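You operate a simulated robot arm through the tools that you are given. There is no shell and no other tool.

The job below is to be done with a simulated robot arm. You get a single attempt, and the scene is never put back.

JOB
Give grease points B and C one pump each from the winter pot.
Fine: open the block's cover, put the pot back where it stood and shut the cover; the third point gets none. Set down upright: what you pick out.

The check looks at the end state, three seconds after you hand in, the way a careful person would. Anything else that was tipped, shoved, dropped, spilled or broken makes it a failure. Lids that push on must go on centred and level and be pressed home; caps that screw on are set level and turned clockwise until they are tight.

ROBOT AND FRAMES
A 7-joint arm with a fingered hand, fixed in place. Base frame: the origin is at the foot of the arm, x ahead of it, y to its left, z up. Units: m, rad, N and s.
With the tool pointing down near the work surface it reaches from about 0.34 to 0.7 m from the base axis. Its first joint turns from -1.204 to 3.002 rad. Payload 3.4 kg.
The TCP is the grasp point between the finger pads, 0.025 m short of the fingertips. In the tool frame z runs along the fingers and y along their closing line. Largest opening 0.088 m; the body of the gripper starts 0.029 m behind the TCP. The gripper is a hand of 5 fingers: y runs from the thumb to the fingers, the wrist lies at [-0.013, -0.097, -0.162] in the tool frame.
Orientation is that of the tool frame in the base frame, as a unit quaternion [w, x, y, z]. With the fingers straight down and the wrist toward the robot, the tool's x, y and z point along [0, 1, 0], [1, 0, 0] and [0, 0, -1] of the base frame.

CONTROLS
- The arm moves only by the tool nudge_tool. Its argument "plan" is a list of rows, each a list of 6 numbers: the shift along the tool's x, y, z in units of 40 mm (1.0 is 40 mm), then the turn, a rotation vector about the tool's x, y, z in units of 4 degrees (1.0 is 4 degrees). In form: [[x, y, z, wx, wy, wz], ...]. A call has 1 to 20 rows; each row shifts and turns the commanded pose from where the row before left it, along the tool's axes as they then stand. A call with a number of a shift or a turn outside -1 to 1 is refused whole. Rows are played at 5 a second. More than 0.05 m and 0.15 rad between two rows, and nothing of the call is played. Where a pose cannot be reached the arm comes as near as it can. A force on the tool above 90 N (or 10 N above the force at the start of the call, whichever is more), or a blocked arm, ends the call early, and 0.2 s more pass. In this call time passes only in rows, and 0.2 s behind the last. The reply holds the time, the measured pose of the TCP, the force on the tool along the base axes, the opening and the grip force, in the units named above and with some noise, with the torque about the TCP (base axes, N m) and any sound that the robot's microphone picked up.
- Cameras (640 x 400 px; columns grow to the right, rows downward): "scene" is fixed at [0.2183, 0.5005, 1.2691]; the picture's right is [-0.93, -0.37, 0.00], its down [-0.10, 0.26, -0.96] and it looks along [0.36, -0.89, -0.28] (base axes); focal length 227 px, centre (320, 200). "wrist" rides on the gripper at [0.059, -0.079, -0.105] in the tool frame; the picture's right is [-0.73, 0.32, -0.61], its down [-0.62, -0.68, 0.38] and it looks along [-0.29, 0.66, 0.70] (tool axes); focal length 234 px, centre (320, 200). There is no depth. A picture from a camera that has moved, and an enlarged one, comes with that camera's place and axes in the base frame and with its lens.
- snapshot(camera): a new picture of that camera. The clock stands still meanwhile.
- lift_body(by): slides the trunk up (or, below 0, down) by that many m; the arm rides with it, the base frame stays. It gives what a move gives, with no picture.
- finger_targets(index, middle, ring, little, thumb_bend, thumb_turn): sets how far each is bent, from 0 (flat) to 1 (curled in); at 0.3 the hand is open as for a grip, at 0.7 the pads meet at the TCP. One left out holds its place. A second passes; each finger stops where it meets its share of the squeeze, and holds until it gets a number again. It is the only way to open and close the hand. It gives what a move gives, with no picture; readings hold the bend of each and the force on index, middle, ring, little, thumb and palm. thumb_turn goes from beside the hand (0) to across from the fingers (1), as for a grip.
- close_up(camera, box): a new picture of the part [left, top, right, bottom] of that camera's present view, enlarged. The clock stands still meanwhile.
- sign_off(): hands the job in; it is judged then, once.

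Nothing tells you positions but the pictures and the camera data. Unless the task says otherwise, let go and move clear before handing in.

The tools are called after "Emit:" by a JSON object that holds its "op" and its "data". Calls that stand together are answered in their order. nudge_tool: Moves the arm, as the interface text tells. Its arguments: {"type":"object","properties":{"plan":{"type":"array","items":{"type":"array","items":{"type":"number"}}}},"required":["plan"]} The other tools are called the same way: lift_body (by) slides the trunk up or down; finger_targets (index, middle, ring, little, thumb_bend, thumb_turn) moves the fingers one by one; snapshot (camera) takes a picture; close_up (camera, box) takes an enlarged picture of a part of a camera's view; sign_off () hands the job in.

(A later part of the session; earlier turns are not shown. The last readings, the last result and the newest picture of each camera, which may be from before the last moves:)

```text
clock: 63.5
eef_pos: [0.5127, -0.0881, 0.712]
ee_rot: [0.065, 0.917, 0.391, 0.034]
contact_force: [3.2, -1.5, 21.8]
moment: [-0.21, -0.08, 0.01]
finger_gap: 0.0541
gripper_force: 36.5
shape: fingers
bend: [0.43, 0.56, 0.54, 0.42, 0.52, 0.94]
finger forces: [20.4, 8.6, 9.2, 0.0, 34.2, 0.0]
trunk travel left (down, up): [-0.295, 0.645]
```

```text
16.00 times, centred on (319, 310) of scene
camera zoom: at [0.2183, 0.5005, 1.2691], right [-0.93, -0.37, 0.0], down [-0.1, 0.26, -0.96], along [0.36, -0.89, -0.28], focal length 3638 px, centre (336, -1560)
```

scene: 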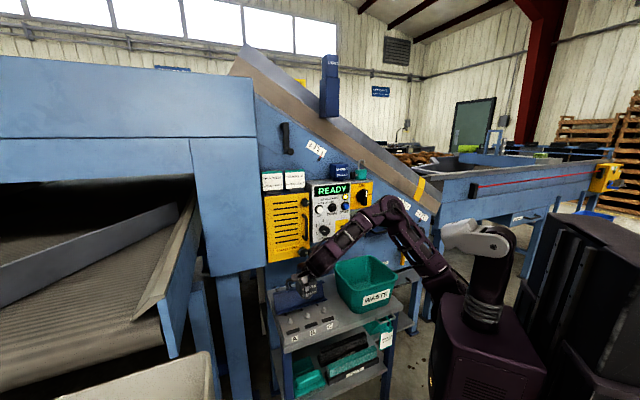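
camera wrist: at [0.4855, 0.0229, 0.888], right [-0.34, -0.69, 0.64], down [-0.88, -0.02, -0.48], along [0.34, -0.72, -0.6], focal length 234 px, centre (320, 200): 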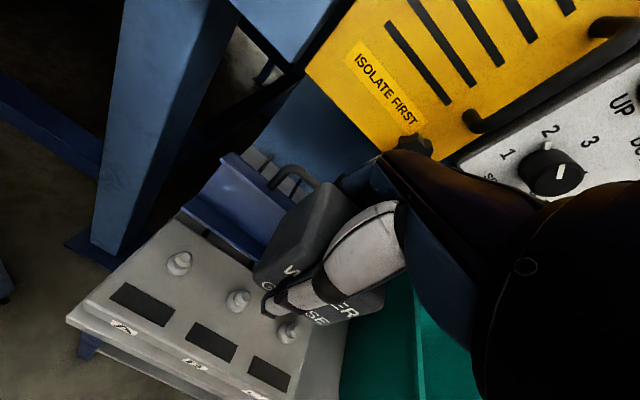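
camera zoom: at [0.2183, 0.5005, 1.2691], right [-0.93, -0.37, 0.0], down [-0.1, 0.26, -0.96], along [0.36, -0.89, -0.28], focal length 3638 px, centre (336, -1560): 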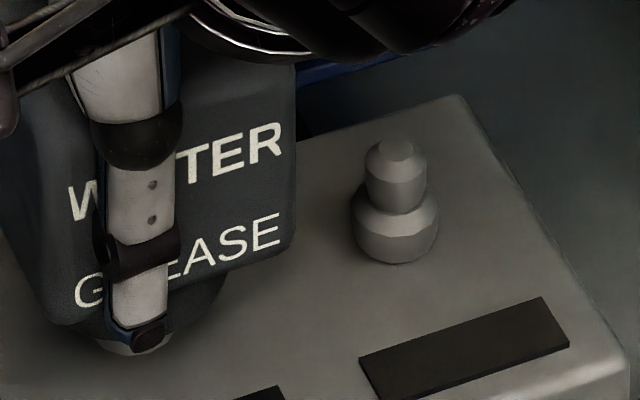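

Emit:
{"op": "nudge_tool", "data": {"plan": [[0, -0.007, 0.05, 0, 0, 0], [0, -0.007, 0.05, 0, 0, 0]]}}

Emit:
{"op": "close_up", "data": {"camera": "scene", "box": [305, 298, 333, 322]}}

```text
clock: 64.0
eef_pos: [0.511, -0.0889, 0.7087]
ee_rot: [0.066, 0.917, 0.391, 0.035]
contact_force: [8.2, -0.7, 40.2]
moment: [-0.17, -0.02, 0.04]
finger_gap: 0.0547
gripper_force: 37.3
shape: fingers
bend: [0.42, 0.55, 0.53, 0.42, 0.53, 0.94]
finger forces: [23.4, 8.8, 9.4, 0.0, 33.1, 0.0]
trunk travel left (down, up): [-0.295, 0.645]
```

```text
16.00 times, centred on (319, 310) of scene
camera zoom: at [0.2183, 0.5005, 1.2691], right [-0.93, -0.37, 0.0], down [-0.1, 0.26, -0.96], along [0.36, -0.89, -0.28], focal length 3638 px, centre (336, -1560)
```

zoom: 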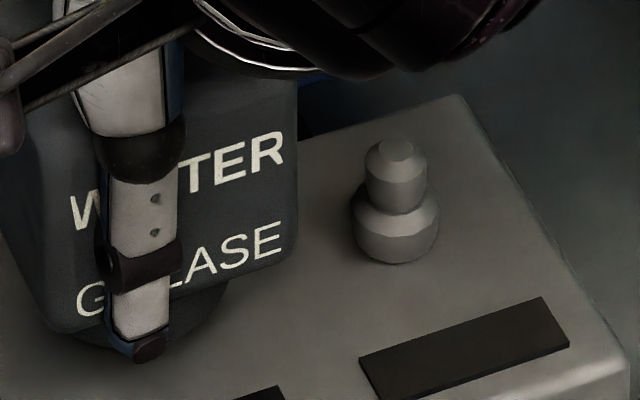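

The pot body keeps moving down against a spring-like resistance, as a pump stroke would. I'll keep pressing steadily.

Emit:
{"op": "nudge_tool", "data": {"plan": [[0, -0.007, 0.05, 0, 0, 0], [0, -0.007, 0.05, 0, 0, 0]]}}

Emit:
{"op": "close_up", "data": {"camera": "scene", "box": [295, 290, 345, 335]}}

```text
clock: 64.7
eef_pos: [0.5123, -0.0864, 0.7072]
ee_rot: [0.068, 0.917, 0.391, 0.038]
contact_force: [8.3, -2.9, 54.2]
moment: [-0.08, 0.11, 0.04]
finger_gap: 0.0551
gripper_force: 38.3
shape: fingers
bend: [0.41, 0.55, 0.53, 0.42, 0.54, 0.94]
finger forces: [25.8, 8.9, 9.6, 0.1, 32.4, 0.0]
trunk travel left (down, up): [-0.295, 0.645]
```

```text
8.89 times, centred on (320, 312) of scene
camera zoom: at [0.2183, 0.5005, 1.2691], right [-0.93, -0.37, 0.0], down [-0.1, 0.26, -0.96], along [0.36, -0.89, -0.28], focal length 2021 px, centre (320, -800)
```

zoom: 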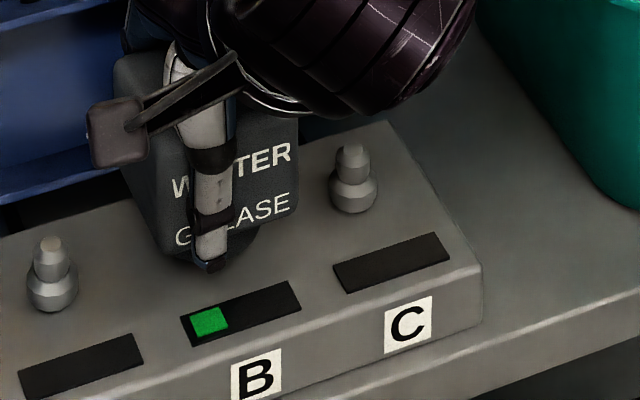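

B's counter now shows one green square, so one pump is in. I'll lift straight off.

Emit:
{"op": "nudge_tool", "data": {"plan": [[0, 0.0175, -0.124, 0, 0, 0], [0, 0.035, -0.2475, 0, 0, 0], [0, 0.035, -0.2475, 0, 0, 0], [0, 0.035, -0.2475, 0, 0, 0], [0, 0.035, -0.2475, 0, 0, 0]]}}

Emit:
{"op": "close_up", "data": {"camera": "scene", "box": [285, 275, 355, 335]}}

Emit:
{"op": "close_up", "data": {"camera": "wrist", "box": [140, 160, 400, 360]}}

```text
clock: 65.8
eef_pos: [0.5114, -0.0905, 0.7449]
ee_rot: [0.064, 0.918, 0.391, 0.029]
contact_force: [-0.3, 0.1, -2.2]
moment: [0.0, -0.02, 0.01]
finger_gap: 0.0543
gripper_force: 31.5
shape: fingers
bend: [0.43, 0.56, 0.54, 0.42, 0.53, 0.94]
finger forces: [16.6, 7.3, 8.1, 0.0, 31.4, 0.1]
trunk travel left (down, up): [-0.295, 0.645]
```

```text
6.67 times, centred on (320, 305) of scene
camera zoom: at [0.2183, 0.5005, 1.2691], right [-0.93, -0.37, 0.0], down [-0.1, 0.26, -0.96], along [0.36, -0.89, -0.28], focal length 1516 px, centre (320, -500)
```

zoom: 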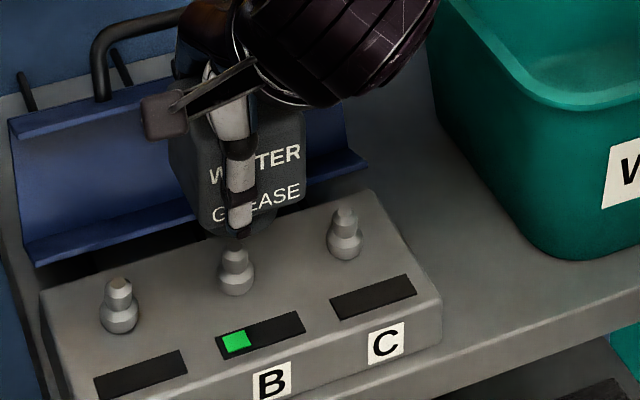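

```text
2.00 times, centred on (270, 260) of wrist
camera zoom: at [0.4839, 0.0176, 0.8383], right [-0.33, -0.69, 0.64], down [-0.88, -0.02, -0.48], along [0.34, -0.72, -0.6], focal length 468 px, centre (420, 80)
```

zoom: 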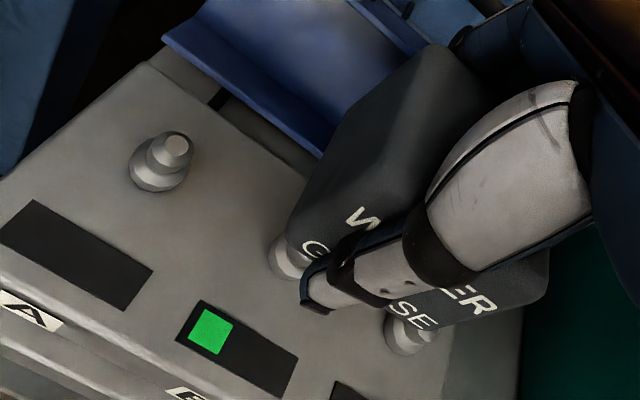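

B shows exactly one. I'll move 61 mm sideways to C at this height.

Emit:
{"op": "nudge_tool", "data": {"plan": [[-0.5, 0, 0, 0, 0, 0], [-0.5, 0, 0, 0, 0, 0], [-0.52, 0, 0, 0, 0, 0]]}}

Emit:
{"op": "close_up", "data": {"camera": "scene", "box": [315, 288, 343, 312]}}

Emit:
{"op": "snapshot", "data": {"camera": "wrist"}}

Emit:
{"op": "close_up", "data": {"camera": "scene", "box": [280, 250, 400, 340]}}

```text
clock: 66.7
eef_pos: [0.4703, -0.1312, 0.7468]
ee_rot: [0.063, 0.917, 0.392, 0.03]
contact_force: [0.2, -0.2, -2.9]
moment: [0.04, 0.01, 0.04]
finger_gap: 0.0542
gripper_force: 31.8
shape: fingers
bend: [0.43, 0.56, 0.54, 0.42, 0.53, 0.94]
finger forces: [16.5, 7.5, 8.1, 0.0, 31.3, 0.0]
trunk travel left (down, up): [-0.295, 0.645]
```

```text
16.00 times, centred on (329, 300) of scene
camera zoom: at [0.2183, 0.5005, 1.2691], right [-0.93, -0.37, 0.0], down [-0.1, 0.26, -0.96], along [0.36, -0.89, -0.28], focal length 3638 px, centre (176, -1400)
```

zoom: 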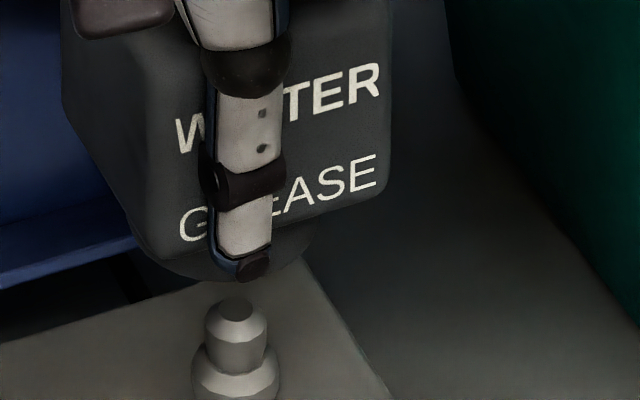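

```text
taken
camera wrist: at [0.4428, -0.0245, 0.8402], right [-0.34, -0.69, 0.64], down [-0.88, -0.02, -0.48], along [0.34, -0.72, -0.6], focal length 234 px, centre (320, 200)
```

wrist: 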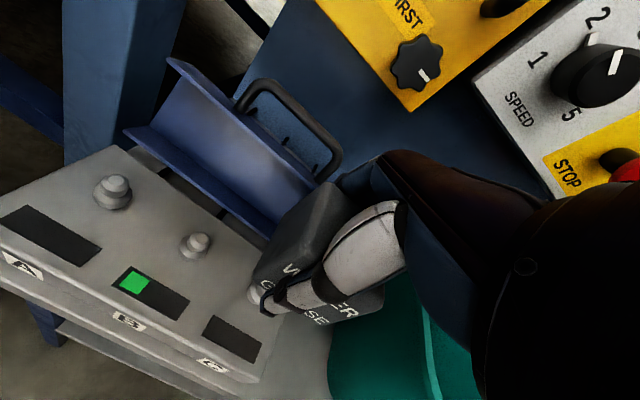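

```text
4.44 times, centred on (340, 295) of scene
camera zoom: at [0.2183, 0.5005, 1.2691], right [-0.93, -0.37, 0.0], down [-0.1, 0.26, -0.96], along [0.36, -0.89, -0.28], focal length 1010 px, centre (231, -222)
```

zoom: 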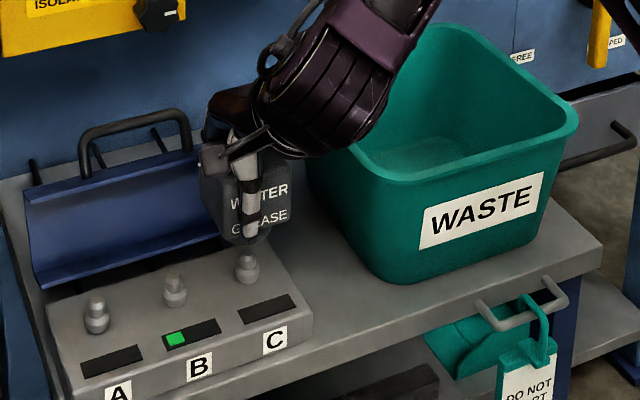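

C is nearly aligned, with about 2 mm to correct. I'll adjust and descend partway.

Emit:
{"op": "nudge_tool", "data": {"plan": [[-0.06, 0.025, 0, 0, 0, 0], [0, -0.0175, 0.124, 0, 0, 0], [0, -0.0175, 0.124, 0, 0, 0], [0, -0.0175, 0.124, 0, 0, 0], [0, -0.0175, 0.124, 0, 0, 0]]}}

Emit:
{"op": "close_up", "data": {"camera": "scene", "box": [315, 288, 343, 312]}}

```text
clock: 67.8
eef_pos: [0.4694, -0.1362, 0.7256]
ee_rot: [0.064, 0.917, 0.392, 0.031]
contact_force: [0.5, 0.3, -2.4]
moment: [-0.01, -0.03, 0.02]
finger_gap: 0.0541
gripper_force: 31.9
shape: fingers
bend: [0.43, 0.56, 0.54, 0.42, 0.53, 0.94]
finger forces: [16.6, 7.4, 8.2, 0.1, 31.3, 0.0]
trunk travel left (down, up): [-0.295, 0.645]
```

```text
16.00 times, centred on (329, 300) of scene
camera zoom: at [0.2183, 0.5005, 1.2691], right [-0.93, -0.37, 0.0], down [-0.1, 0.26, -0.96], along [0.36, -0.89, -0.28], focal length 3638 px, centre (176, -1400)
```

zoom: 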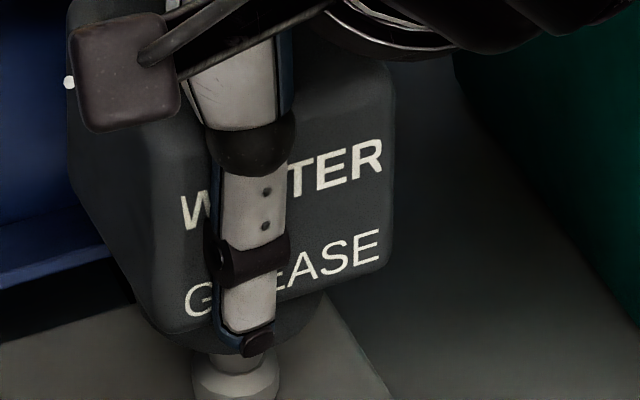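

Emit:
{"op": "nudge_tool", "data": {"plan": [[0.01, 0.03, 0, 0, 0, 0], [0, -0.01, 0.075, 0, 0, 0], [0, -0.01, 0.075, 0, 0, 0], [0, -0.01, 0.075, 0, 0, 0]]}}

Emit:
{"op": "close_up", "data": {"camera": "scene", "box": [305, 285, 350, 325]}}

```text
clock: 68.8
eef_pos: [0.4711, -0.1372, 0.7154]
ee_rot: [0.065, 0.918, 0.391, 0.031]
contact_force: [1.3, -1.4, 2.8]
moment: [-0.06, -0.07, 0.0]
finger_gap: 0.054
gripper_force: 33.3
shape: fingers
bend: [0.43, 0.56, 0.54, 0.42, 0.53, 0.94]
finger forces: [17.8, 7.8, 8.5, 0.1, 31.4, 0.1]
trunk travel left (down, up): [-0.295, 0.645]
```

```text
10.00 times, centred on (328, 305) of scene
camera zoom: at [0.2183, 0.5005, 1.2691], right [-0.93, -0.37, 0.0], down [-0.1, 0.26, -0.96], along [0.36, -0.89, -0.28], focal length 2274 px, centre (245, -850)
```

zoom: 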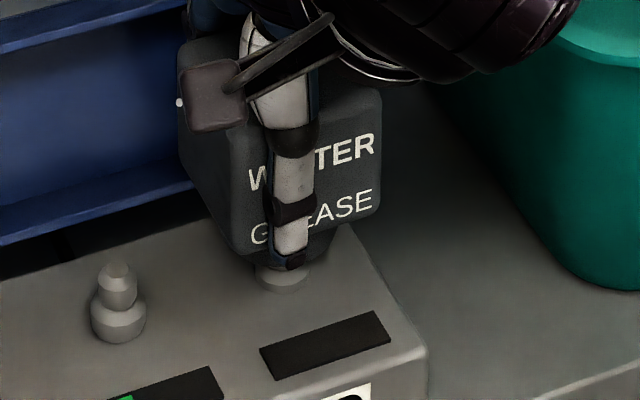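

Contact is just like at B. I'll press in stages and check the counter.

Emit:
{"op": "nudge_tool", "data": {"plan": [[0, -0.007, 0.05, 0, 0, 0], [0, -0.007, 0.05, 0, 0, 0], [0, -0.007, 0.05, 0, 0, 0], [0, -0.007, 0.05, 0, 0, 0]]}}

Emit:
{"op": "close_up", "data": {"camera": "scene", "box": [305, 285, 350, 325]}}

```text
clock: 69.8
eef_pos: [0.47, -0.1357, 0.7097]
ee_rot: [0.066, 0.917, 0.391, 0.034]
contact_force: [2.2, -2.5, 27.2]
moment: [-0.09, 0.0, 0.02]
finger_gap: 0.0547
gripper_force: 36.7
shape: fingers
bend: [0.43, 0.56, 0.54, 0.42, 0.53, 0.94]
finger forces: [22.0, 8.4, 9.1, 0.0, 34.2, 0.1]
trunk travel left (down, up): [-0.295, 0.645]
```

```text
10.00 times, centred on (328, 305) of scene
camera zoom: at [0.2183, 0.5005, 1.2691], right [-0.93, -0.37, 0.0], down [-0.1, 0.26, -0.96], along [0.36, -0.89, -0.28], focal length 2274 px, centre (245, -850)
```

zoom: 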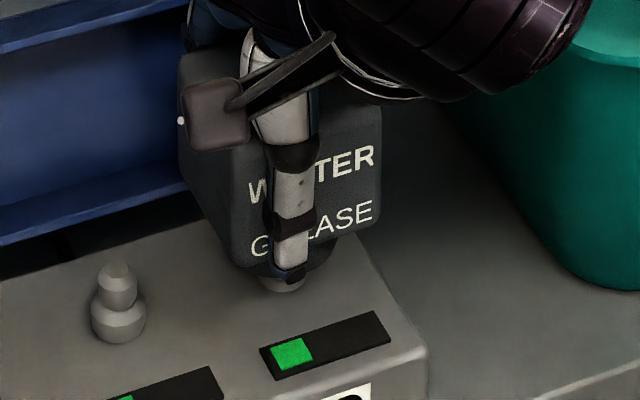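

C shows one green square as well. I'll lift straight off and confirm that both counters read one.

Emit:
{"op": "nudge_tool", "data": {"plan": [[0, 0.0175, -0.124, 0, 0, 0], [0, 0.035, -0.2475, 0, 0, 0], [0, 0.035, -0.2475, 0, 0, 0], [0, 0.035, -0.2475, 0, 0, 0], [0, 0.035, -0.2475, 0, 0, 0]]}}

Emit:
{"op": "close_up", "data": {"camera": "scene", "box": [280, 270, 360, 340]}}

Emit:
{"op": "snapshot", "data": {"camera": "wrist"}}

```text
clock: 71.0
eef_pos: [0.4707, -0.1367, 0.7519]
ee_rot: [0.064, 0.917, 0.391, 0.029]
contact_force: [0.1, -0.5, -3.3]
moment: [0.0, -0.03, -0.01]
finger_gap: 0.054
gripper_force: 31.8
shape: fingers
bend: [0.43, 0.56, 0.54, 0.42, 0.53, 0.94]
finger forces: [16.4, 7.3, 8.0, 0.1, 31.1, 0.0]
trunk travel left (down, up): [-0.295, 0.645]
```

```text
5.71 times, centred on (320, 305) of scene
camera zoom: at [0.2183, 0.5005, 1.2691], right [-0.93, -0.37, 0.0], down [-0.1, 0.26, -0.96], along [0.36, -0.89, -0.28], focal length 1299 px, centre (320, -400)
```

zoom: 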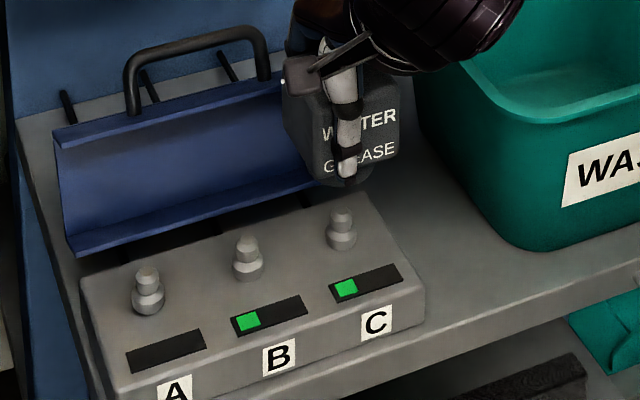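

```text
taken
camera wrist: at [0.4429, -0.0295, 0.8463], right [-0.34, -0.69, 0.64], down [-0.88, -0.02, -0.48], along [0.34, -0.73, -0.6], focal length 234 px, centre (320, 200)
```

wrist: 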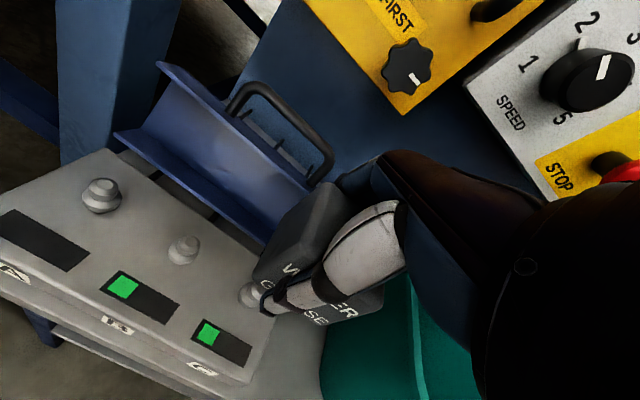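

Both counters show one and A shows none. Now I'll take the pot back: away from the machine a little, then trunk up.

Emit:
{"op": "nudge_tool", "data": {"plan": [[0, -0.4, -0.055, 0, 0, 0], [0, -0.4, -0.055, 0, 0, 0]]}}

Emit:
{"op": "lift_body", "data": {"by": 0.4}}

Emit:
{"op": "snapshot", "data": {"camera": "wrist"}}

Emit:
{"op": "snapshot", "data": {"camera": "scene"}}

```text
clock: 71.7
eef_pos: [0.4469, -0.1148, 0.7523]
ee_rot: [0.063, 0.918, 0.391, 0.031]
contact_force: [0.3, 0.0, -2.5]
moment: [0.01, 0.0, 0.01]
finger_gap: 0.0541
gripper_force: 31.4
shape: fingers
bend: [0.43, 0.56, 0.54, 0.42, 0.53, 0.94]
finger forces: [16.4, 7.4, 8.1, 0.0, 31.2, 0.0]
trunk travel left (down, up): [-0.295, 0.645]
```

```text
clock: 75.5
eef_pos: [0.4486, -0.1151, 1.1536]
ee_rot: [0.064, 0.917, 0.392, 0.031]
contact_force: [-0.1, 0.2, -2.1]
moment: [0.01, -0.04, 0.05]
finger_gap: 0.0541
gripper_force: 30.6
shape: fingers
bend: [0.43, 0.56, 0.54, 0.42, 0.53, 0.94]
finger forces: [16.3, 7.3, 7.9, 0.0, 31.0, 0.0]
trunk travel left (down, up): [-0.695, 0.245]
```

```text
taken
camera wrist: at [0.4206, -0.0074, 1.2458], right [-0.34, -0.69, 0.64], down [-0.88, -0.02, -0.48], along [0.34, -0.72, -0.6], focal length 234 px, centre (320, 200)
```

wrist: 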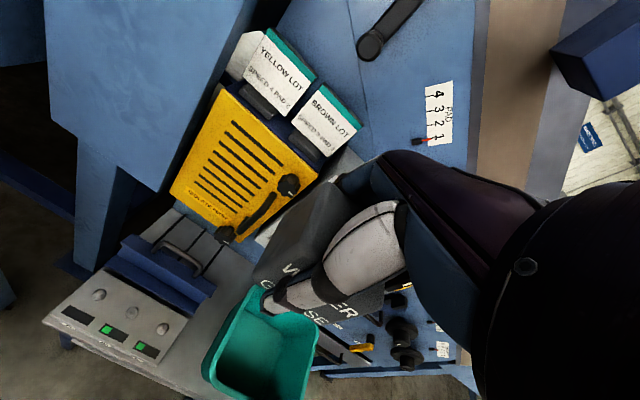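

```text
taken
```

scene: 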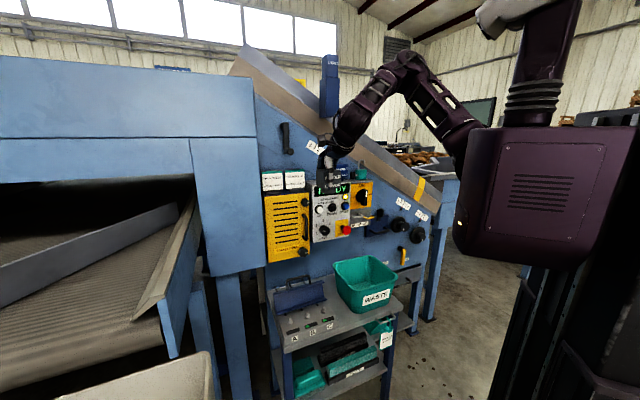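

Emit:
{"op": "nudge_tool", "data": {"plan": [[0, 0.028, -0.198, 0, 0, 0], [-0.46, 0, 0, 0, 0, 0], [-0.46, 0, 0, 0, 0, 0], [-0.46, 0, 0, 0, 0, 0], [0, 0.6, 0.083, 0, 0, 0], [0, 0.6, 0.083, 0, 0, 0], [0, 0.6, 0.083, 0, 0, 0], [0, 0.6, 0.083, 0, 0, 0], [0, 0.6, 0.083, 0, 0, 0]]}}

Emit:
{"op": "close_up", "data": {"camera": "scene", "box": [295, 90, 375, 190]}}

Emit:
{"op": "snapshot", "data": {"camera": "wrist"}}

```text
clock: 77.5
eef_pos: [0.4986, -0.2391, 1.1623]
ee_rot: [0.064, 0.917, 0.392, 0.029]
contact_force: [-0.3, 0.5, -2.3]
moment: [-0.02, -0.01, 0.01]
finger_gap: 0.0542
gripper_force: 31.4
shape: fingers
bend: [0.43, 0.56, 0.54, 0.42, 0.53, 0.94]
finger forces: [16.3, 7.3, 7.8, 0.1, 30.9, 0.0]
trunk travel left (down, up): [-0.695, 0.245]
```

```text
4.00 times, centred on (335, 140) of scene
camera zoom: at [0.2183, 0.5005, 1.2691], right [-0.93, -0.37, 0.0], down [-0.1, 0.26, -0.96], along [0.36, -0.89, -0.28], focal length 909 px, centre (260, 440)
```

zoom: 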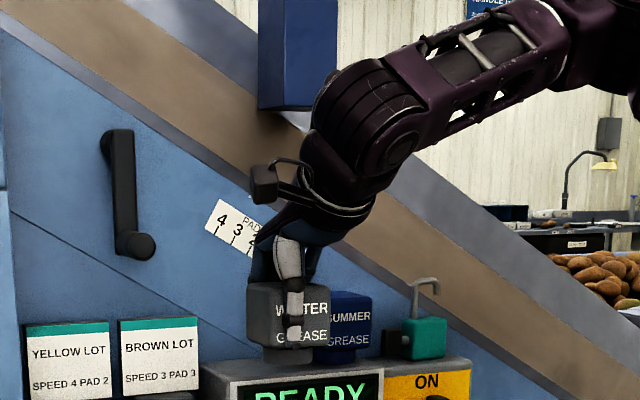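

```text
taken
camera wrist: at [0.4708, -0.1306, 1.2555], right [-0.34, -0.69, 0.64], down [-0.88, -0.02, -0.48], along [0.34, -0.72, -0.6], focal length 234 px, centre (320, 200)
```

wrist: 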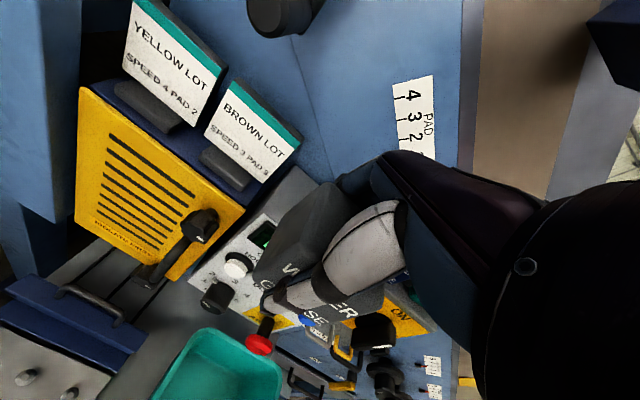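

Emit:
{"op": "nudge_tool", "data": {"plan": [[0, 0.5, 0.069, 0, 0, 0], [0, 0.5, 0.069, 0, 0, 0], [0, 0.45, 0.062, 0, 0, 0], [0, 0.35, 0.048, 0, 0, 0], [0, 0.25, 0.035, 0, 0, 0]]}}

Emit:
{"op": "close_up", "data": {"camera": "scene", "box": [285, 145, 375, 205]}}

Emit:
{"op": "close_up", "data": {"camera": "wrist", "box": [220, 140, 380, 260]}}

```text
clock: 78.7
eef_pos: [0.5568, -0.2974, 1.162]
ee_rot: [0.064, 0.917, 0.392, 0.031]
contact_force: [0.1, -0.2, -2.6]
moment: [-0.01, -0.02, -0.01]
finger_gap: 0.054
gripper_force: 31.0
shape: fingers
bend: [0.43, 0.56, 0.54, 0.42, 0.53, 0.94]
finger forces: [16.2, 7.2, 7.8, 0.0, 30.8, 0.1]
trunk travel left (down, up): [-0.695, 0.245]
```

```text
6.67 times, centred on (330, 175) of scene
camera zoom: at [0.2183, 0.5005, 1.2691], right [-0.93, -0.37, 0.0], down [-0.1, 0.26, -0.96], along [0.36, -0.89, -0.28], focal length 1516 px, centre (253, 367)
```

zoom: 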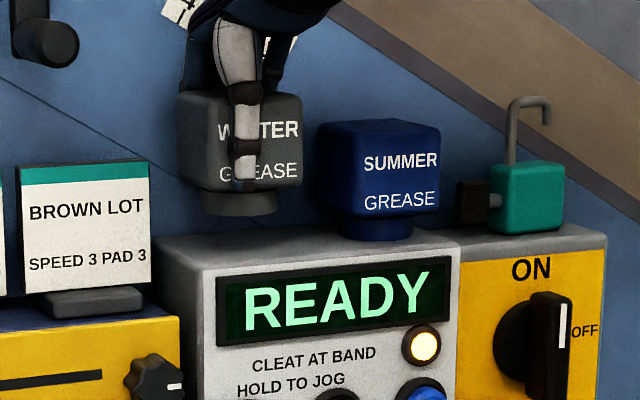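

```text
3.33 times, centred on (300, 200) of wrist
camera zoom: at [0.529, -0.189, 1.2547], right [-0.34, -0.69, 0.64], down [-0.88, -0.02, -0.48], along [0.34, -0.72, -0.6], focal length 781 px, centre (387, 200)
```

zoom: 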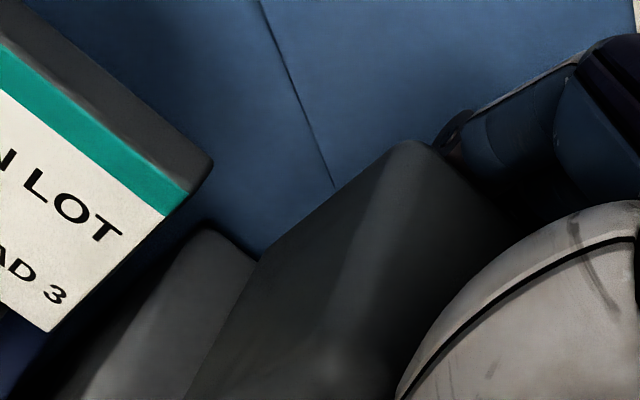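

The silhouette is about 4 px right of its original place, which corresponds to 6 mm too near me. I'll correct that and lower gently to the shelf.

Emit:
{"op": "nudge_tool", "data": {"plan": [[0, 0.15, 0.021, 0, 0, 0], [0, -0.028, 0.198, 0, 0, 0], [0, -0.021, 0.15, 0, 0, 0]]}}

Emit:
{"op": "close_up", "data": {"camera": "scene", "box": [285, 145, 375, 205]}}

```text
clock: 79.5
eef_pos: [0.5607, -0.3009, 1.1472]
ee_rot: [0.064, 0.917, 0.392, 0.03]
contact_force: [0.3, 0.8, -2.3]
moment: [0.03, -0.01, -0.02]
finger_gap: 0.0543
gripper_force: 31.1
shape: fingers
bend: [0.43, 0.56, 0.54, 0.42, 0.53, 0.94]
finger forces: [16.2, 7.2, 7.9, 0.0, 30.7, 0.0]
trunk travel left (down, up): [-0.695, 0.245]
```

```text
6.67 times, centred on (330, 175) of scene
camera zoom: at [0.2183, 0.5005, 1.2691], right [-0.93, -0.37, 0.0], down [-0.1, 0.26, -0.96], along [0.36, -0.89, -0.28], focal length 1516 px, centre (253, 367)
```

zoom: 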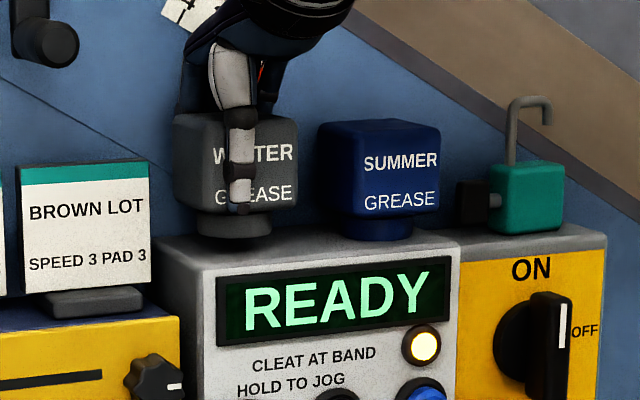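

The silhouette matches the original now, with about 10 mm left to lower.

Emit:
{"op": "nudge_tool", "data": {"plan": [[0, -0.0105, 0.075, 0, 0, 0], [0, -0.0105, 0.075, 0, 0, 0], [0, -0.0053, 0.0375, 0, 0, 0], [0, -0.0053, 0.0375, 0, 0, 0]]}}

Emit:
{"op": "close_up", "data": {"camera": "scene", "box": [285, 145, 375, 205]}}

```text
clock: 80.5
eef_pos: [0.5619, -0.3011, 1.1394]
ee_rot: [0.063, 0.917, 0.392, 0.031]
contact_force: [0.1, -0.2, -2.1]
moment: [-0.01, -0.03, 0.03]
finger_gap: 0.0539
gripper_force: 31.5
shape: fingers
bend: [0.43, 0.56, 0.54, 0.42, 0.53, 0.94]
finger forces: [16.3, 7.3, 7.7, 0.0, 30.6, 0.0]
trunk travel left (down, up): [-0.695, 0.245]
```

```text
6.67 times, centred on (330, 175) of scene
camera zoom: at [0.2183, 0.5005, 1.2691], right [-0.93, -0.37, 0.0], down [-0.1, 0.26, -0.96], along [0.36, -0.89, -0.28], focal length 1516 px, centre (253, 367)
```

zoom: 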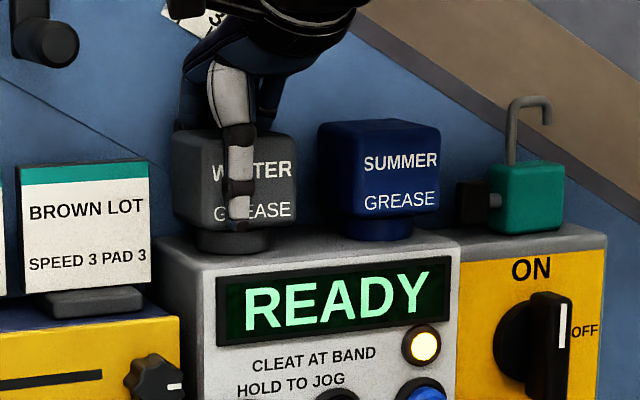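

Emit:
{"op": "nudge_tool", "data": {"plan": [[0, -0.0035, 0.025, 0, 0, 0], [0, -0.0035, 0.025, 0, 0, 0], [0, -0.0035, 0.025, 0, 0, 0]]}}

Emit:
{"op": "close_up", "data": {"camera": "scene", "box": [285, 145, 375, 205]}}

```text
clock: 81.3
eef_pos: [0.5611, -0.3015, 1.1387]
ee_rot: [0.066, 0.917, 0.391, 0.032]
contact_force: [1.4, -2.2, 10.0]
moment: [-0.34, -0.19, 0.03]
finger_gap: 0.0539
gripper_force: 34.0
shape: fingers
bend: [0.43, 0.56, 0.54, 0.42, 0.53, 0.94]
finger forces: [18.6, 8.5, 8.9, 0.0, 31.7, 0.0]
trunk travel left (down, up): [-0.695, 0.245]
```

```text
6.67 times, centred on (330, 175) of scene
camera zoom: at [0.2183, 0.5005, 1.2691], right [-0.93, -0.37, 0.0], down [-0.1, 0.26, -0.96], along [0.36, -0.89, -0.28], focal length 1516 px, centre (253, 367)
```

zoom: 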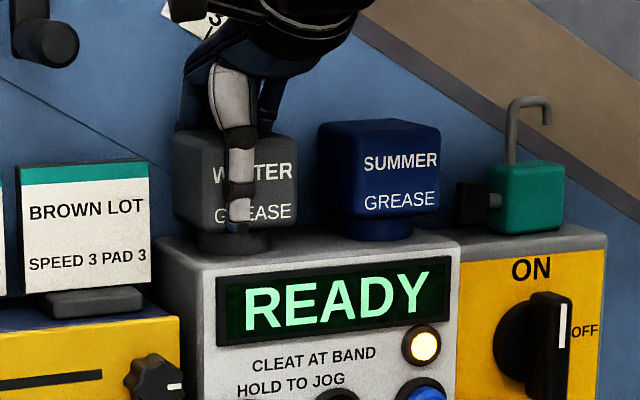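

The pot is on the shelf. I'll relieve the pressure by 1 mm and release.

Emit:
{"op": "nudge_tool", "data": {"plan": [[0, 0.003, -0.025, 0, 0, 0]]}}

Emit:
{"op": "finger_targets", "data": {"index": 0.39, "middle": 0.42, "ring": 0.42, "thumb_bend": 0.35}}

Emit:
{"op": "close_up", "data": {"camera": "scene", "box": [285, 145, 375, 205]}}

Emit:
{"op": "close_up", "data": {"camera": "wrist", "box": [220, 140, 380, 260]}}

```text
clock: 81.7
eef_pos: [0.5622, -0.3003, 1.1378]
ee_rot: [0.064, 0.917, 0.392, 0.031]
contact_force: [3.8, -0.9, 10.2]
moment: [-0.32, -0.23, 0.03]
finger_gap: 0.0536
gripper_force: 33.3
shape: fingers
bend: [0.43, 0.56, 0.54, 0.42, 0.53, 0.94]
finger forces: [18.8, 8.7, 9.2, 0.0, 31.4, 0.1]
trunk travel left (down, up): [-0.695, 0.245]
```

```text
clock: 82.7
eef_pos: [0.5608, -0.2985, 1.1379]
ee_rot: [0.065, 0.918, 0.391, 0.03]
contact_force: [-1.7, 1.3, 4.2]
moment: [-0.04, -0.04, 0.0]
finger_gap: 0.075
gripper_force: 5.6
shape: fingers
bend: [0.36, 0.43, 0.42, 0.42, 0.35, 0.97]
finger forces: [4.7, 1.3, 0.0, 0.1, 4.8, 0.1]
trunk travel left (down, up): [-0.695, 0.245]
```

```text
6.67 times, centred on (330, 175) of scene
camera zoom: at [0.2183, 0.5005, 1.2691], right [-0.93, -0.37, 0.0], down [-0.1, 0.26, -0.96], along [0.36, -0.89, -0.28], focal length 1516 px, centre (253, 367)
```

zoom: 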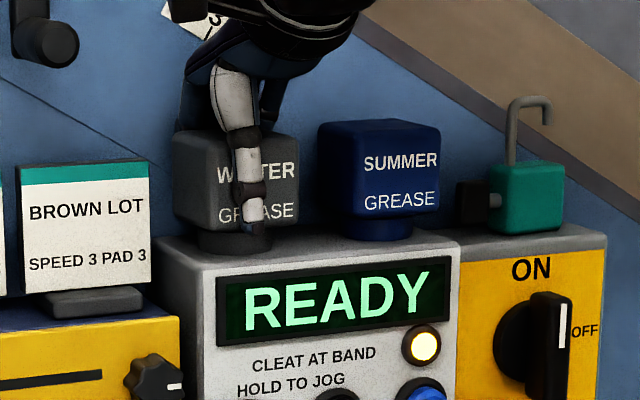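

```text
3.33 times, centred on (300, 200) of wrist
camera zoom: at [0.5326, -0.1918, 1.2301], right [-0.34, -0.69, 0.64], down [-0.88, -0.02, -0.48], along [0.34, -0.73, -0.6], focal length 781 px, centre (387, 200)
```

zoom: 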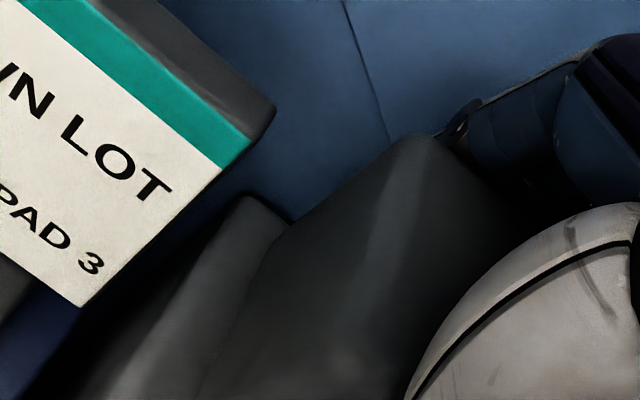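

The index finger and thumb still touch the pot lightly. Opening a bit more.

Emit:
{"op": "finger_targets", "data": {"index": 0.33, "thumb_bend": 0.3}}

Emit:
{"op": "close_up", "data": {"camera": "scene", "box": [285, 145, 375, 205]}}

```text
clock: 83.7
eef_pos: [0.5608, -0.2989, 1.1369]
ee_rot: [0.065, 0.918, 0.391, 0.03]
contact_force: [-1.8, 3.3, 2.2]
moment: [0.01, 0.02, -0.04]
finger_gap: 0.0795
gripper_force: 4.9
shape: fingers
bend: [0.35, 0.43, 0.42, 0.42, 0.3, 0.97]
finger forces: [5.6, 1.4, 0.0, 0.1, 2.1, 0.0]
trunk travel left (down, up): [-0.695, 0.245]
```

```text
6.67 times, centred on (330, 175) of scene
camera zoom: at [0.2183, 0.5005, 1.2691], right [-0.93, -0.37, 0.0], down [-0.1, 0.26, -0.96], along [0.36, -0.89, -0.28], focal length 1516 px, centre (253, 367)
```

zoom: 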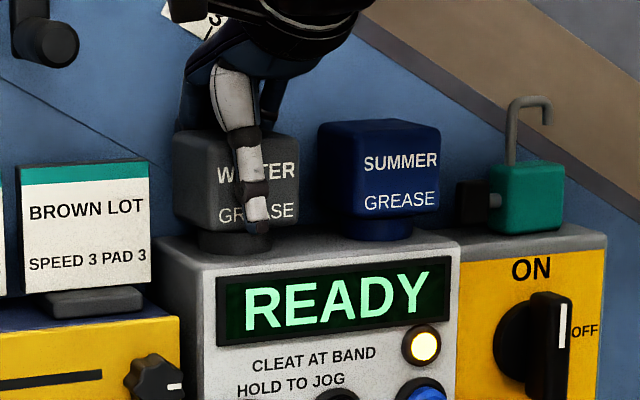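

Emit:
{"op": "finger_targets", "data": {"index": 0.37, "thumb_bend": 0.12}}

Emit:
{"op": "close_up", "data": {"camera": "scene", "box": [285, 145, 375, 205]}}

Emit:
{"op": "close_up", "data": {"camera": "wrist", "box": [220, 140, 380, 260]}}

```text
clock: 84.7
eef_pos: [0.5607, -0.3004, 1.1374]
ee_rot: [0.064, 0.917, 0.392, 0.031]
contact_force: [-1.1, 1.3, 3.6]
moment: [-0.11, -0.11, -0.01]
finger_gap: 0.0906
gripper_force: 2.7
shape: fingers
bend: [0.36, 0.43, 0.42, 0.42, 0.12, 0.97]
finger forces: [2.5, 3.3, 0.1, 0.2, 0.1, 0.1]
trunk travel left (down, up): [-0.695, 0.245]
```

```text
6.67 times, centred on (330, 175) of scene
camera zoom: at [0.2183, 0.5005, 1.2691], right [-0.93, -0.37, 0.0], down [-0.1, 0.26, -0.96], along [0.36, -0.89, -0.28], focal length 1516 px, centre (253, 367)
```

zoom: 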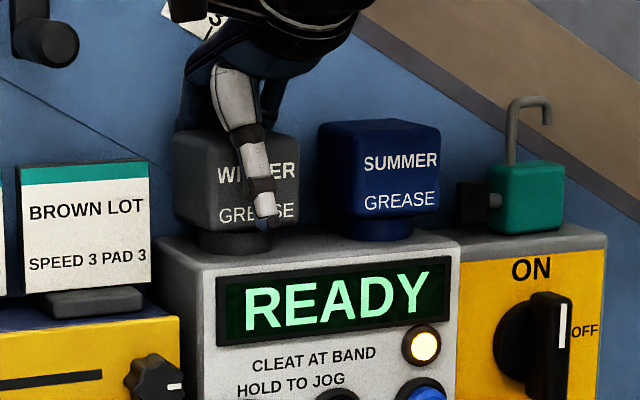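

```text
3.33 times, centred on (300, 200) of wrist
camera zoom: at [0.5329, -0.192, 1.2302], right [-0.34, -0.69, 0.64], down [-0.88, -0.02, -0.48], along [0.34, -0.73, -0.6], focal length 781 px, centre (387, 200)
```

zoom: 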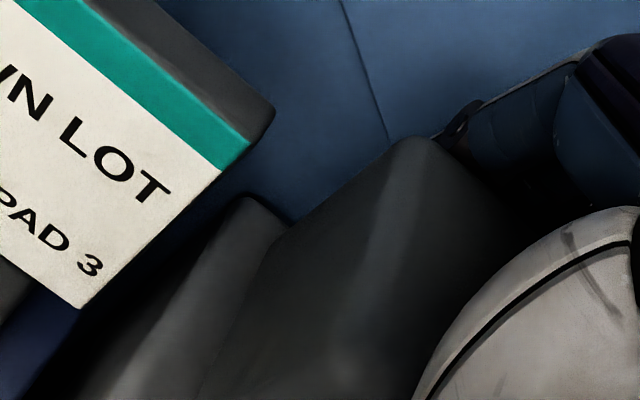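

The thumb is clear. I'll rise slowly and check that the pot stays put.

Emit:
{"op": "nudge_tool", "data": {"plan": [[0, 0.0175, -0.124, 0, 0, 0], [0, 0.0175, -0.124, 0, 0, 0], [0, 0.0175, -0.124, 0, 0, 0]]}}

Emit:
{"op": "close_up", "data": {"camera": "scene", "box": [285, 145, 375, 205]}}

```text
clock: 85.5
eef_pos: [0.5617, -0.3004, 1.1526]
ee_rot: [0.065, 0.917, 0.391, 0.031]
contact_force: [-1.9, 3.0, -0.6]
moment: [-0.04, -0.06, -0.05]
finger_gap: 0.0899
gripper_force: 1.4
shape: fingers
bend: [0.37, 0.44, 0.42, 0.42, 0.12, 0.97]
finger forces: [0.1, 3.4, 0.2, 0.1, 0.0, 0.1]
trunk travel left (down, up): [-0.695, 0.245]
```

```text
6.67 times, centred on (330, 175) of scene
camera zoom: at [0.2183, 0.5005, 1.2691], right [-0.93, -0.37, 0.0], down [-0.1, 0.26, -0.96], along [0.36, -0.89, -0.28], focal length 1516 px, centre (253, 367)
```

zoom: 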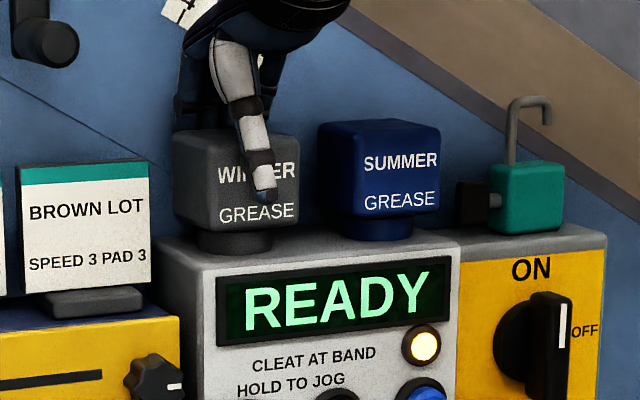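

The pot stays in place, within about 3 mm of where it stood. I'll continue up until the fingertips clear its top, then back out.

Emit:
{"op": "nudge_tool", "data": {"plan": [[0, 0.028, -0.198, 0, 0, 0], [0, 0.028, -0.198, 0, 0, 0], [0, 0.028, -0.198, 0, 0, 0], [0, 0.028, -0.198, 0, 0, 0], [0, 0.028, -0.198, 0, 0, 0]]}}

Emit:
{"op": "close_up", "data": {"camera": "scene", "box": [285, 105, 375, 205]}}

Emit:
{"op": "close_up", "data": {"camera": "wrist", "box": [220, 140, 380, 260]}}

```text
clock: 86.7
eef_pos: [0.5613, -0.3002, 1.1912]
ee_rot: [0.065, 0.917, 0.392, 0.03]
contact_force: [-2.0, 2.4, -0.7]
moment: [-0.02, 0.01, -0.03]
finger_gap: 0.0893
gripper_force: 1.0
shape: fingers
bend: [0.37, 0.45, 0.42, 0.42, 0.12, 0.97]
finger forces: [0.0, 2.9, 0.0, 0.1, 0.0, 0.1]
trunk travel left (down, up): [-0.695, 0.245]
```

```text
4.00 times, centred on (330, 155) of scene
camera zoom: at [0.2183, 0.5005, 1.2691], right [-0.93, -0.37, 0.0], down [-0.1, 0.26, -0.96], along [0.36, -0.89, -0.28], focal length 909 px, centre (280, 380)
```

zoom: 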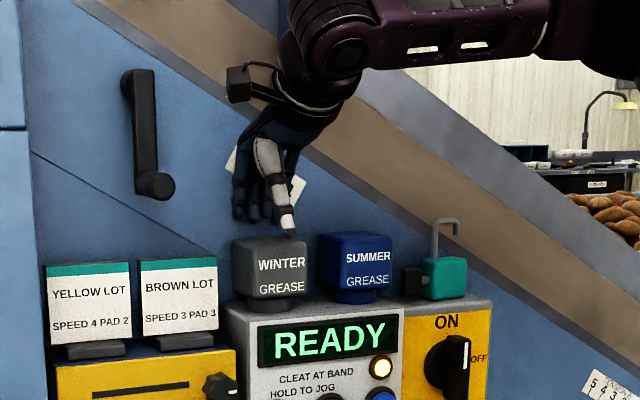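

```text
3.33 times, centred on (300, 200) of wrist
camera zoom: at [0.5335, -0.1924, 1.2845], right [-0.34, -0.69, 0.64], down [-0.88, -0.02, -0.48], along [0.34, -0.73, -0.6], focal length 781 px, centre (387, 200)
```

zoom: 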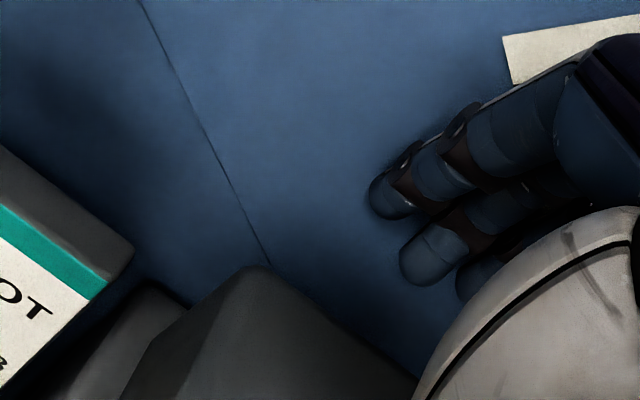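

Emit:
{"op": "nudge_tool", "data": {"plan": [[0, -0.25, -0.06, 0, 0, 0], [0, -0.5, -0.07, 0, 0, 0], [0, -0.6, -0.083, 0, 0, 0], [0, -0.6, -0.083, 0, 0, 0], [0, -0.6, -0.083, 0, 0, 0], [0, -0.6, -0.083, 0, 0, 0], [0, -0.6, -0.083, 0, 0, 0], [0, -0.6, -0.083, 0, 0, 0]]}}

Emit:
{"op": "close_up", "data": {"camera": "scene", "box": [285, 145, 375, 205]}}

Emit:
{"op": "snapshot", "data": {"camera": "wrist"}}

```text
clock: 88.5
eef_pos: [0.4352, -0.1771, 1.1926]
ee_rot: [0.065, 0.918, 0.39, 0.031]
contact_force: [-0.2, 0.8, 0.2]
moment: [0.02, -0.03, 0.02]
finger_gap: 0.0895
gripper_force: 0.1
shape: fingers
bend: [0.37, 0.42, 0.42, 0.42, 0.12, 0.97]
finger forces: [0.0, 0.1, 0.0, 0.0, 0.1, 0.0]
trunk travel left (down, up): [-0.695, 0.245]
```

```text
6.67 times, centred on (330, 175) of scene
camera zoom: at [0.2183, 0.5005, 1.2691], right [-0.93, -0.37, 0.0], down [-0.1, 0.26, -0.96], along [0.36, -0.89, -0.28], focal length 1516 px, centre (253, 367)
```

zoom: 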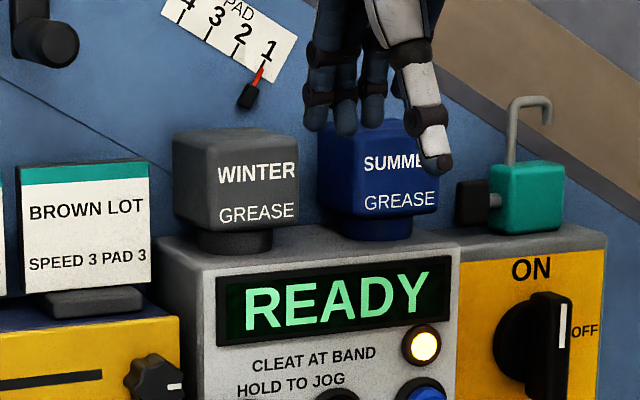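

```text
taken
camera wrist: at [0.4065, -0.0687, 1.2865], right [-0.34, -0.69, 0.64], down [-0.88, -0.02, -0.48], along [0.34, -0.73, -0.6], focal length 234 px, centre (320, 200)
```

wrist: 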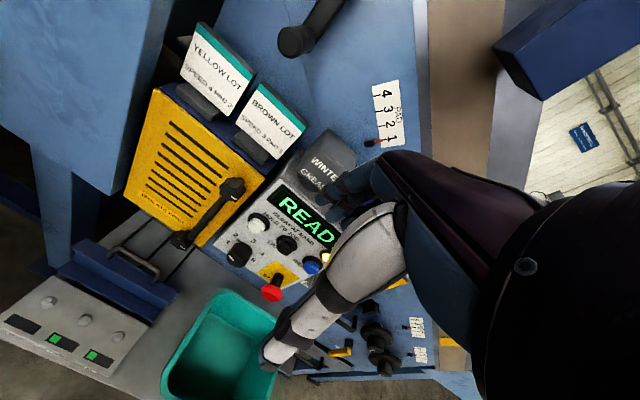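

The winter pot is back on the shelf, upright and within a couple of millimetres. Next is the cover: I'll level the hand, curl ring and little again, and move over toward the block before lowering.

Emit:
{"op": "nudge_tool", "data": {"plan": [[0, 0, 0, 1, 0, 0], [0, 0, 0, 1, 0, 0], [0.7, 0, 0, 0, 0, 0], [0.7, 0, 0, 0, 0, 0], [0.7, 0, 0, 0, 0, 0], [0.7, 0, 0, 0, 0, 0]]}}

Emit:
{"op": "finger_targets", "data": {"index": 0.35, "middle": 0.35, "ring": 1, "little": 1, "thumb_bend": 0.5}}

Emit:
{"op": "lift_body", "data": {"by": -0.38}}

Emit:
{"op": "snapshot", "data": {"camera": "scene"}}

Emit:
{"op": "snapshot", "data": {"camera": "wrist"}}

```text
clock: 89.9
eef_pos: [0.5121, -0.0958, 1.1953]
ee_rot: [0.0, 0.92, 0.392, 0.002]
contact_force: [0.4, 0.9, 0.6]
moment: [0.0, 0.01, -0.01]
finger_gap: 0.0895
gripper_force: 0.0
shape: fingers
bend: [0.37, 0.42, 0.42, 0.42, 0.12, 0.97]
finger forces: [0.0, 0.1, 0.1, 0.0, 0.0, 0.0]
trunk travel left (down, up): [-0.695, 0.245]
```

```text
clock: 90.9
eef_pos: [0.5114, -0.0972, 1.1943]
ee_rot: [0.0, 0.92, 0.393, 0.003]
contact_force: [0.7, 0.9, -0.1]
moment: [0.02, 0.0, 0.01]
finger_gap: 0.0582
gripper_force: 0.2
shape: fingers
bend: [0.35, 0.35, 1.0, 1.0, 0.5, 0.97]
finger forces: [0.0, 0.1, 0.0, 0.0, 0.0, 0.0]
trunk travel left (down, up): [-0.695, 0.245]
```

```text
clock: 94.5
eef_pos: [0.511, -0.0978, 0.8145]
ee_rot: [-0.001, 0.92, 0.392, 0.004]
contact_force: [-0.1, 0.1, 0.1]
moment: [0.01, 0.03, 0.0]
finger_gap: 0.0583
gripper_force: 0.0
shape: fingers
bend: [0.35, 0.35, 1.0, 1.0, 0.5, 0.97]
finger forces: [0.0, 0.0, 0.0, 0.1, 0.1, 0.1]
trunk travel left (down, up): [-0.315, 0.625]
```

```text
taken
```

scene: 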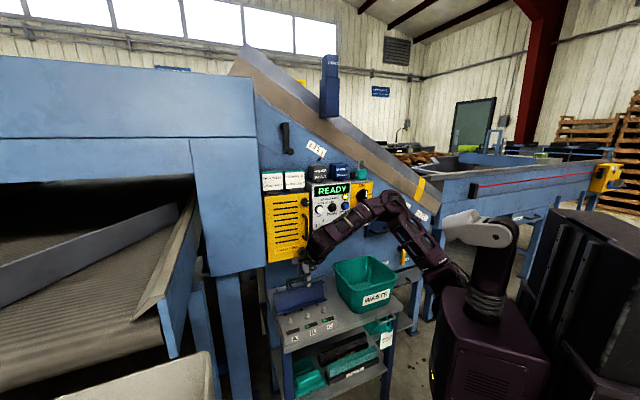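

```text
taken
camera wrist: at [0.4932, 0.0008, 0.9197], right [-0.27, -0.75, 0.6], down [-0.92, 0.02, -0.39], along [0.28, -0.66, -0.7], focal length 234 px, centre (320, 200)
```

wrist: 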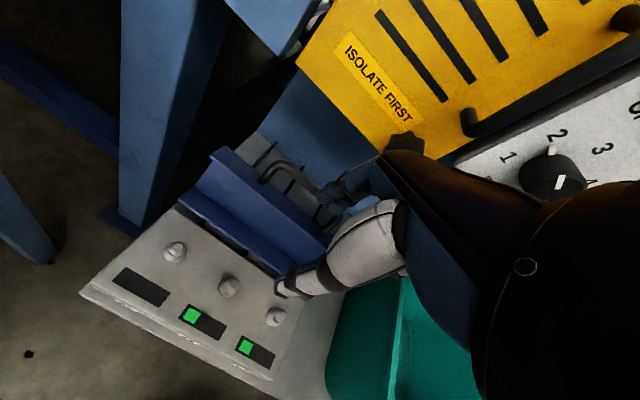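

Emit:
{"op": "nudge_tool", "data": {"plan": [[0.1, 0.3, 0.3, 0, 0, 0], [0, 0.4, 0.1, 0, 0, 0], [0, 0.4, 0, 0, 0, 0], [0, 0.35, 0, 0, 0, 0]]}}

Emit:
{"op": "close_up", "data": {"camera": "scene", "box": [260, 240, 360, 340]}}

Emit:
{"op": "close_up", "data": {"camera": "wrist", "box": [190, 80, 440, 320]}}

```text
clock: 95.5
eef_pos: [0.5566, -0.1366, 0.7992]
ee_rot: [-0.001, 0.919, 0.393, 0.003]
contact_force: [-0.9, 0.2, 0.0]
moment: [0.0, -0.01, 0.0]
finger_gap: 0.0582
gripper_force: 0.1
shape: fingers
bend: [0.35, 0.35, 1.0, 1.0, 0.5, 0.97]
finger forces: [0.0, 0.0, 0.1, 0.1, 0.1, 0.1]
trunk travel left (down, up): [-0.315, 0.625]
```

```text
4.00 times, centred on (310, 290) of scene
camera zoom: at [0.2183, 0.5005, 1.2691], right [-0.93, -0.37, 0.0], down [-0.1, 0.26, -0.96], along [0.36, -0.89, -0.28], focal length 909 px, centre (360, -160)
```

zoom: 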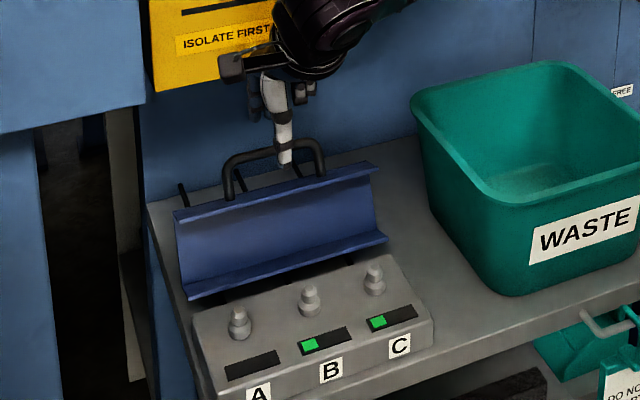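

```text
1.67 times, centred on (315, 200) of wrist
camera zoom: at [0.5396, -0.0375, 0.904], right [-0.27, -0.75, 0.6], down [-0.92, 0.02, -0.39], along [0.28, -0.66, -0.7], focal length 390 px, centre (328, 200)
```

zoom: 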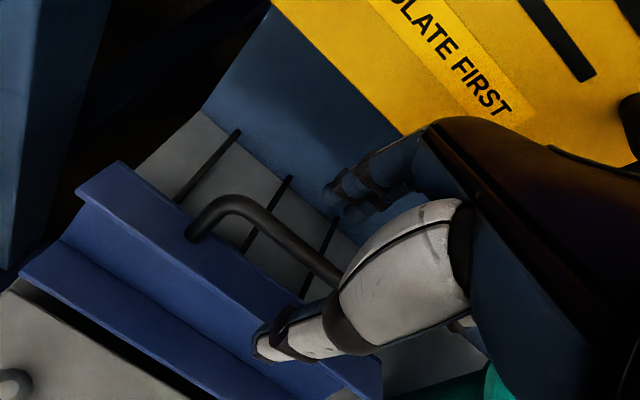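

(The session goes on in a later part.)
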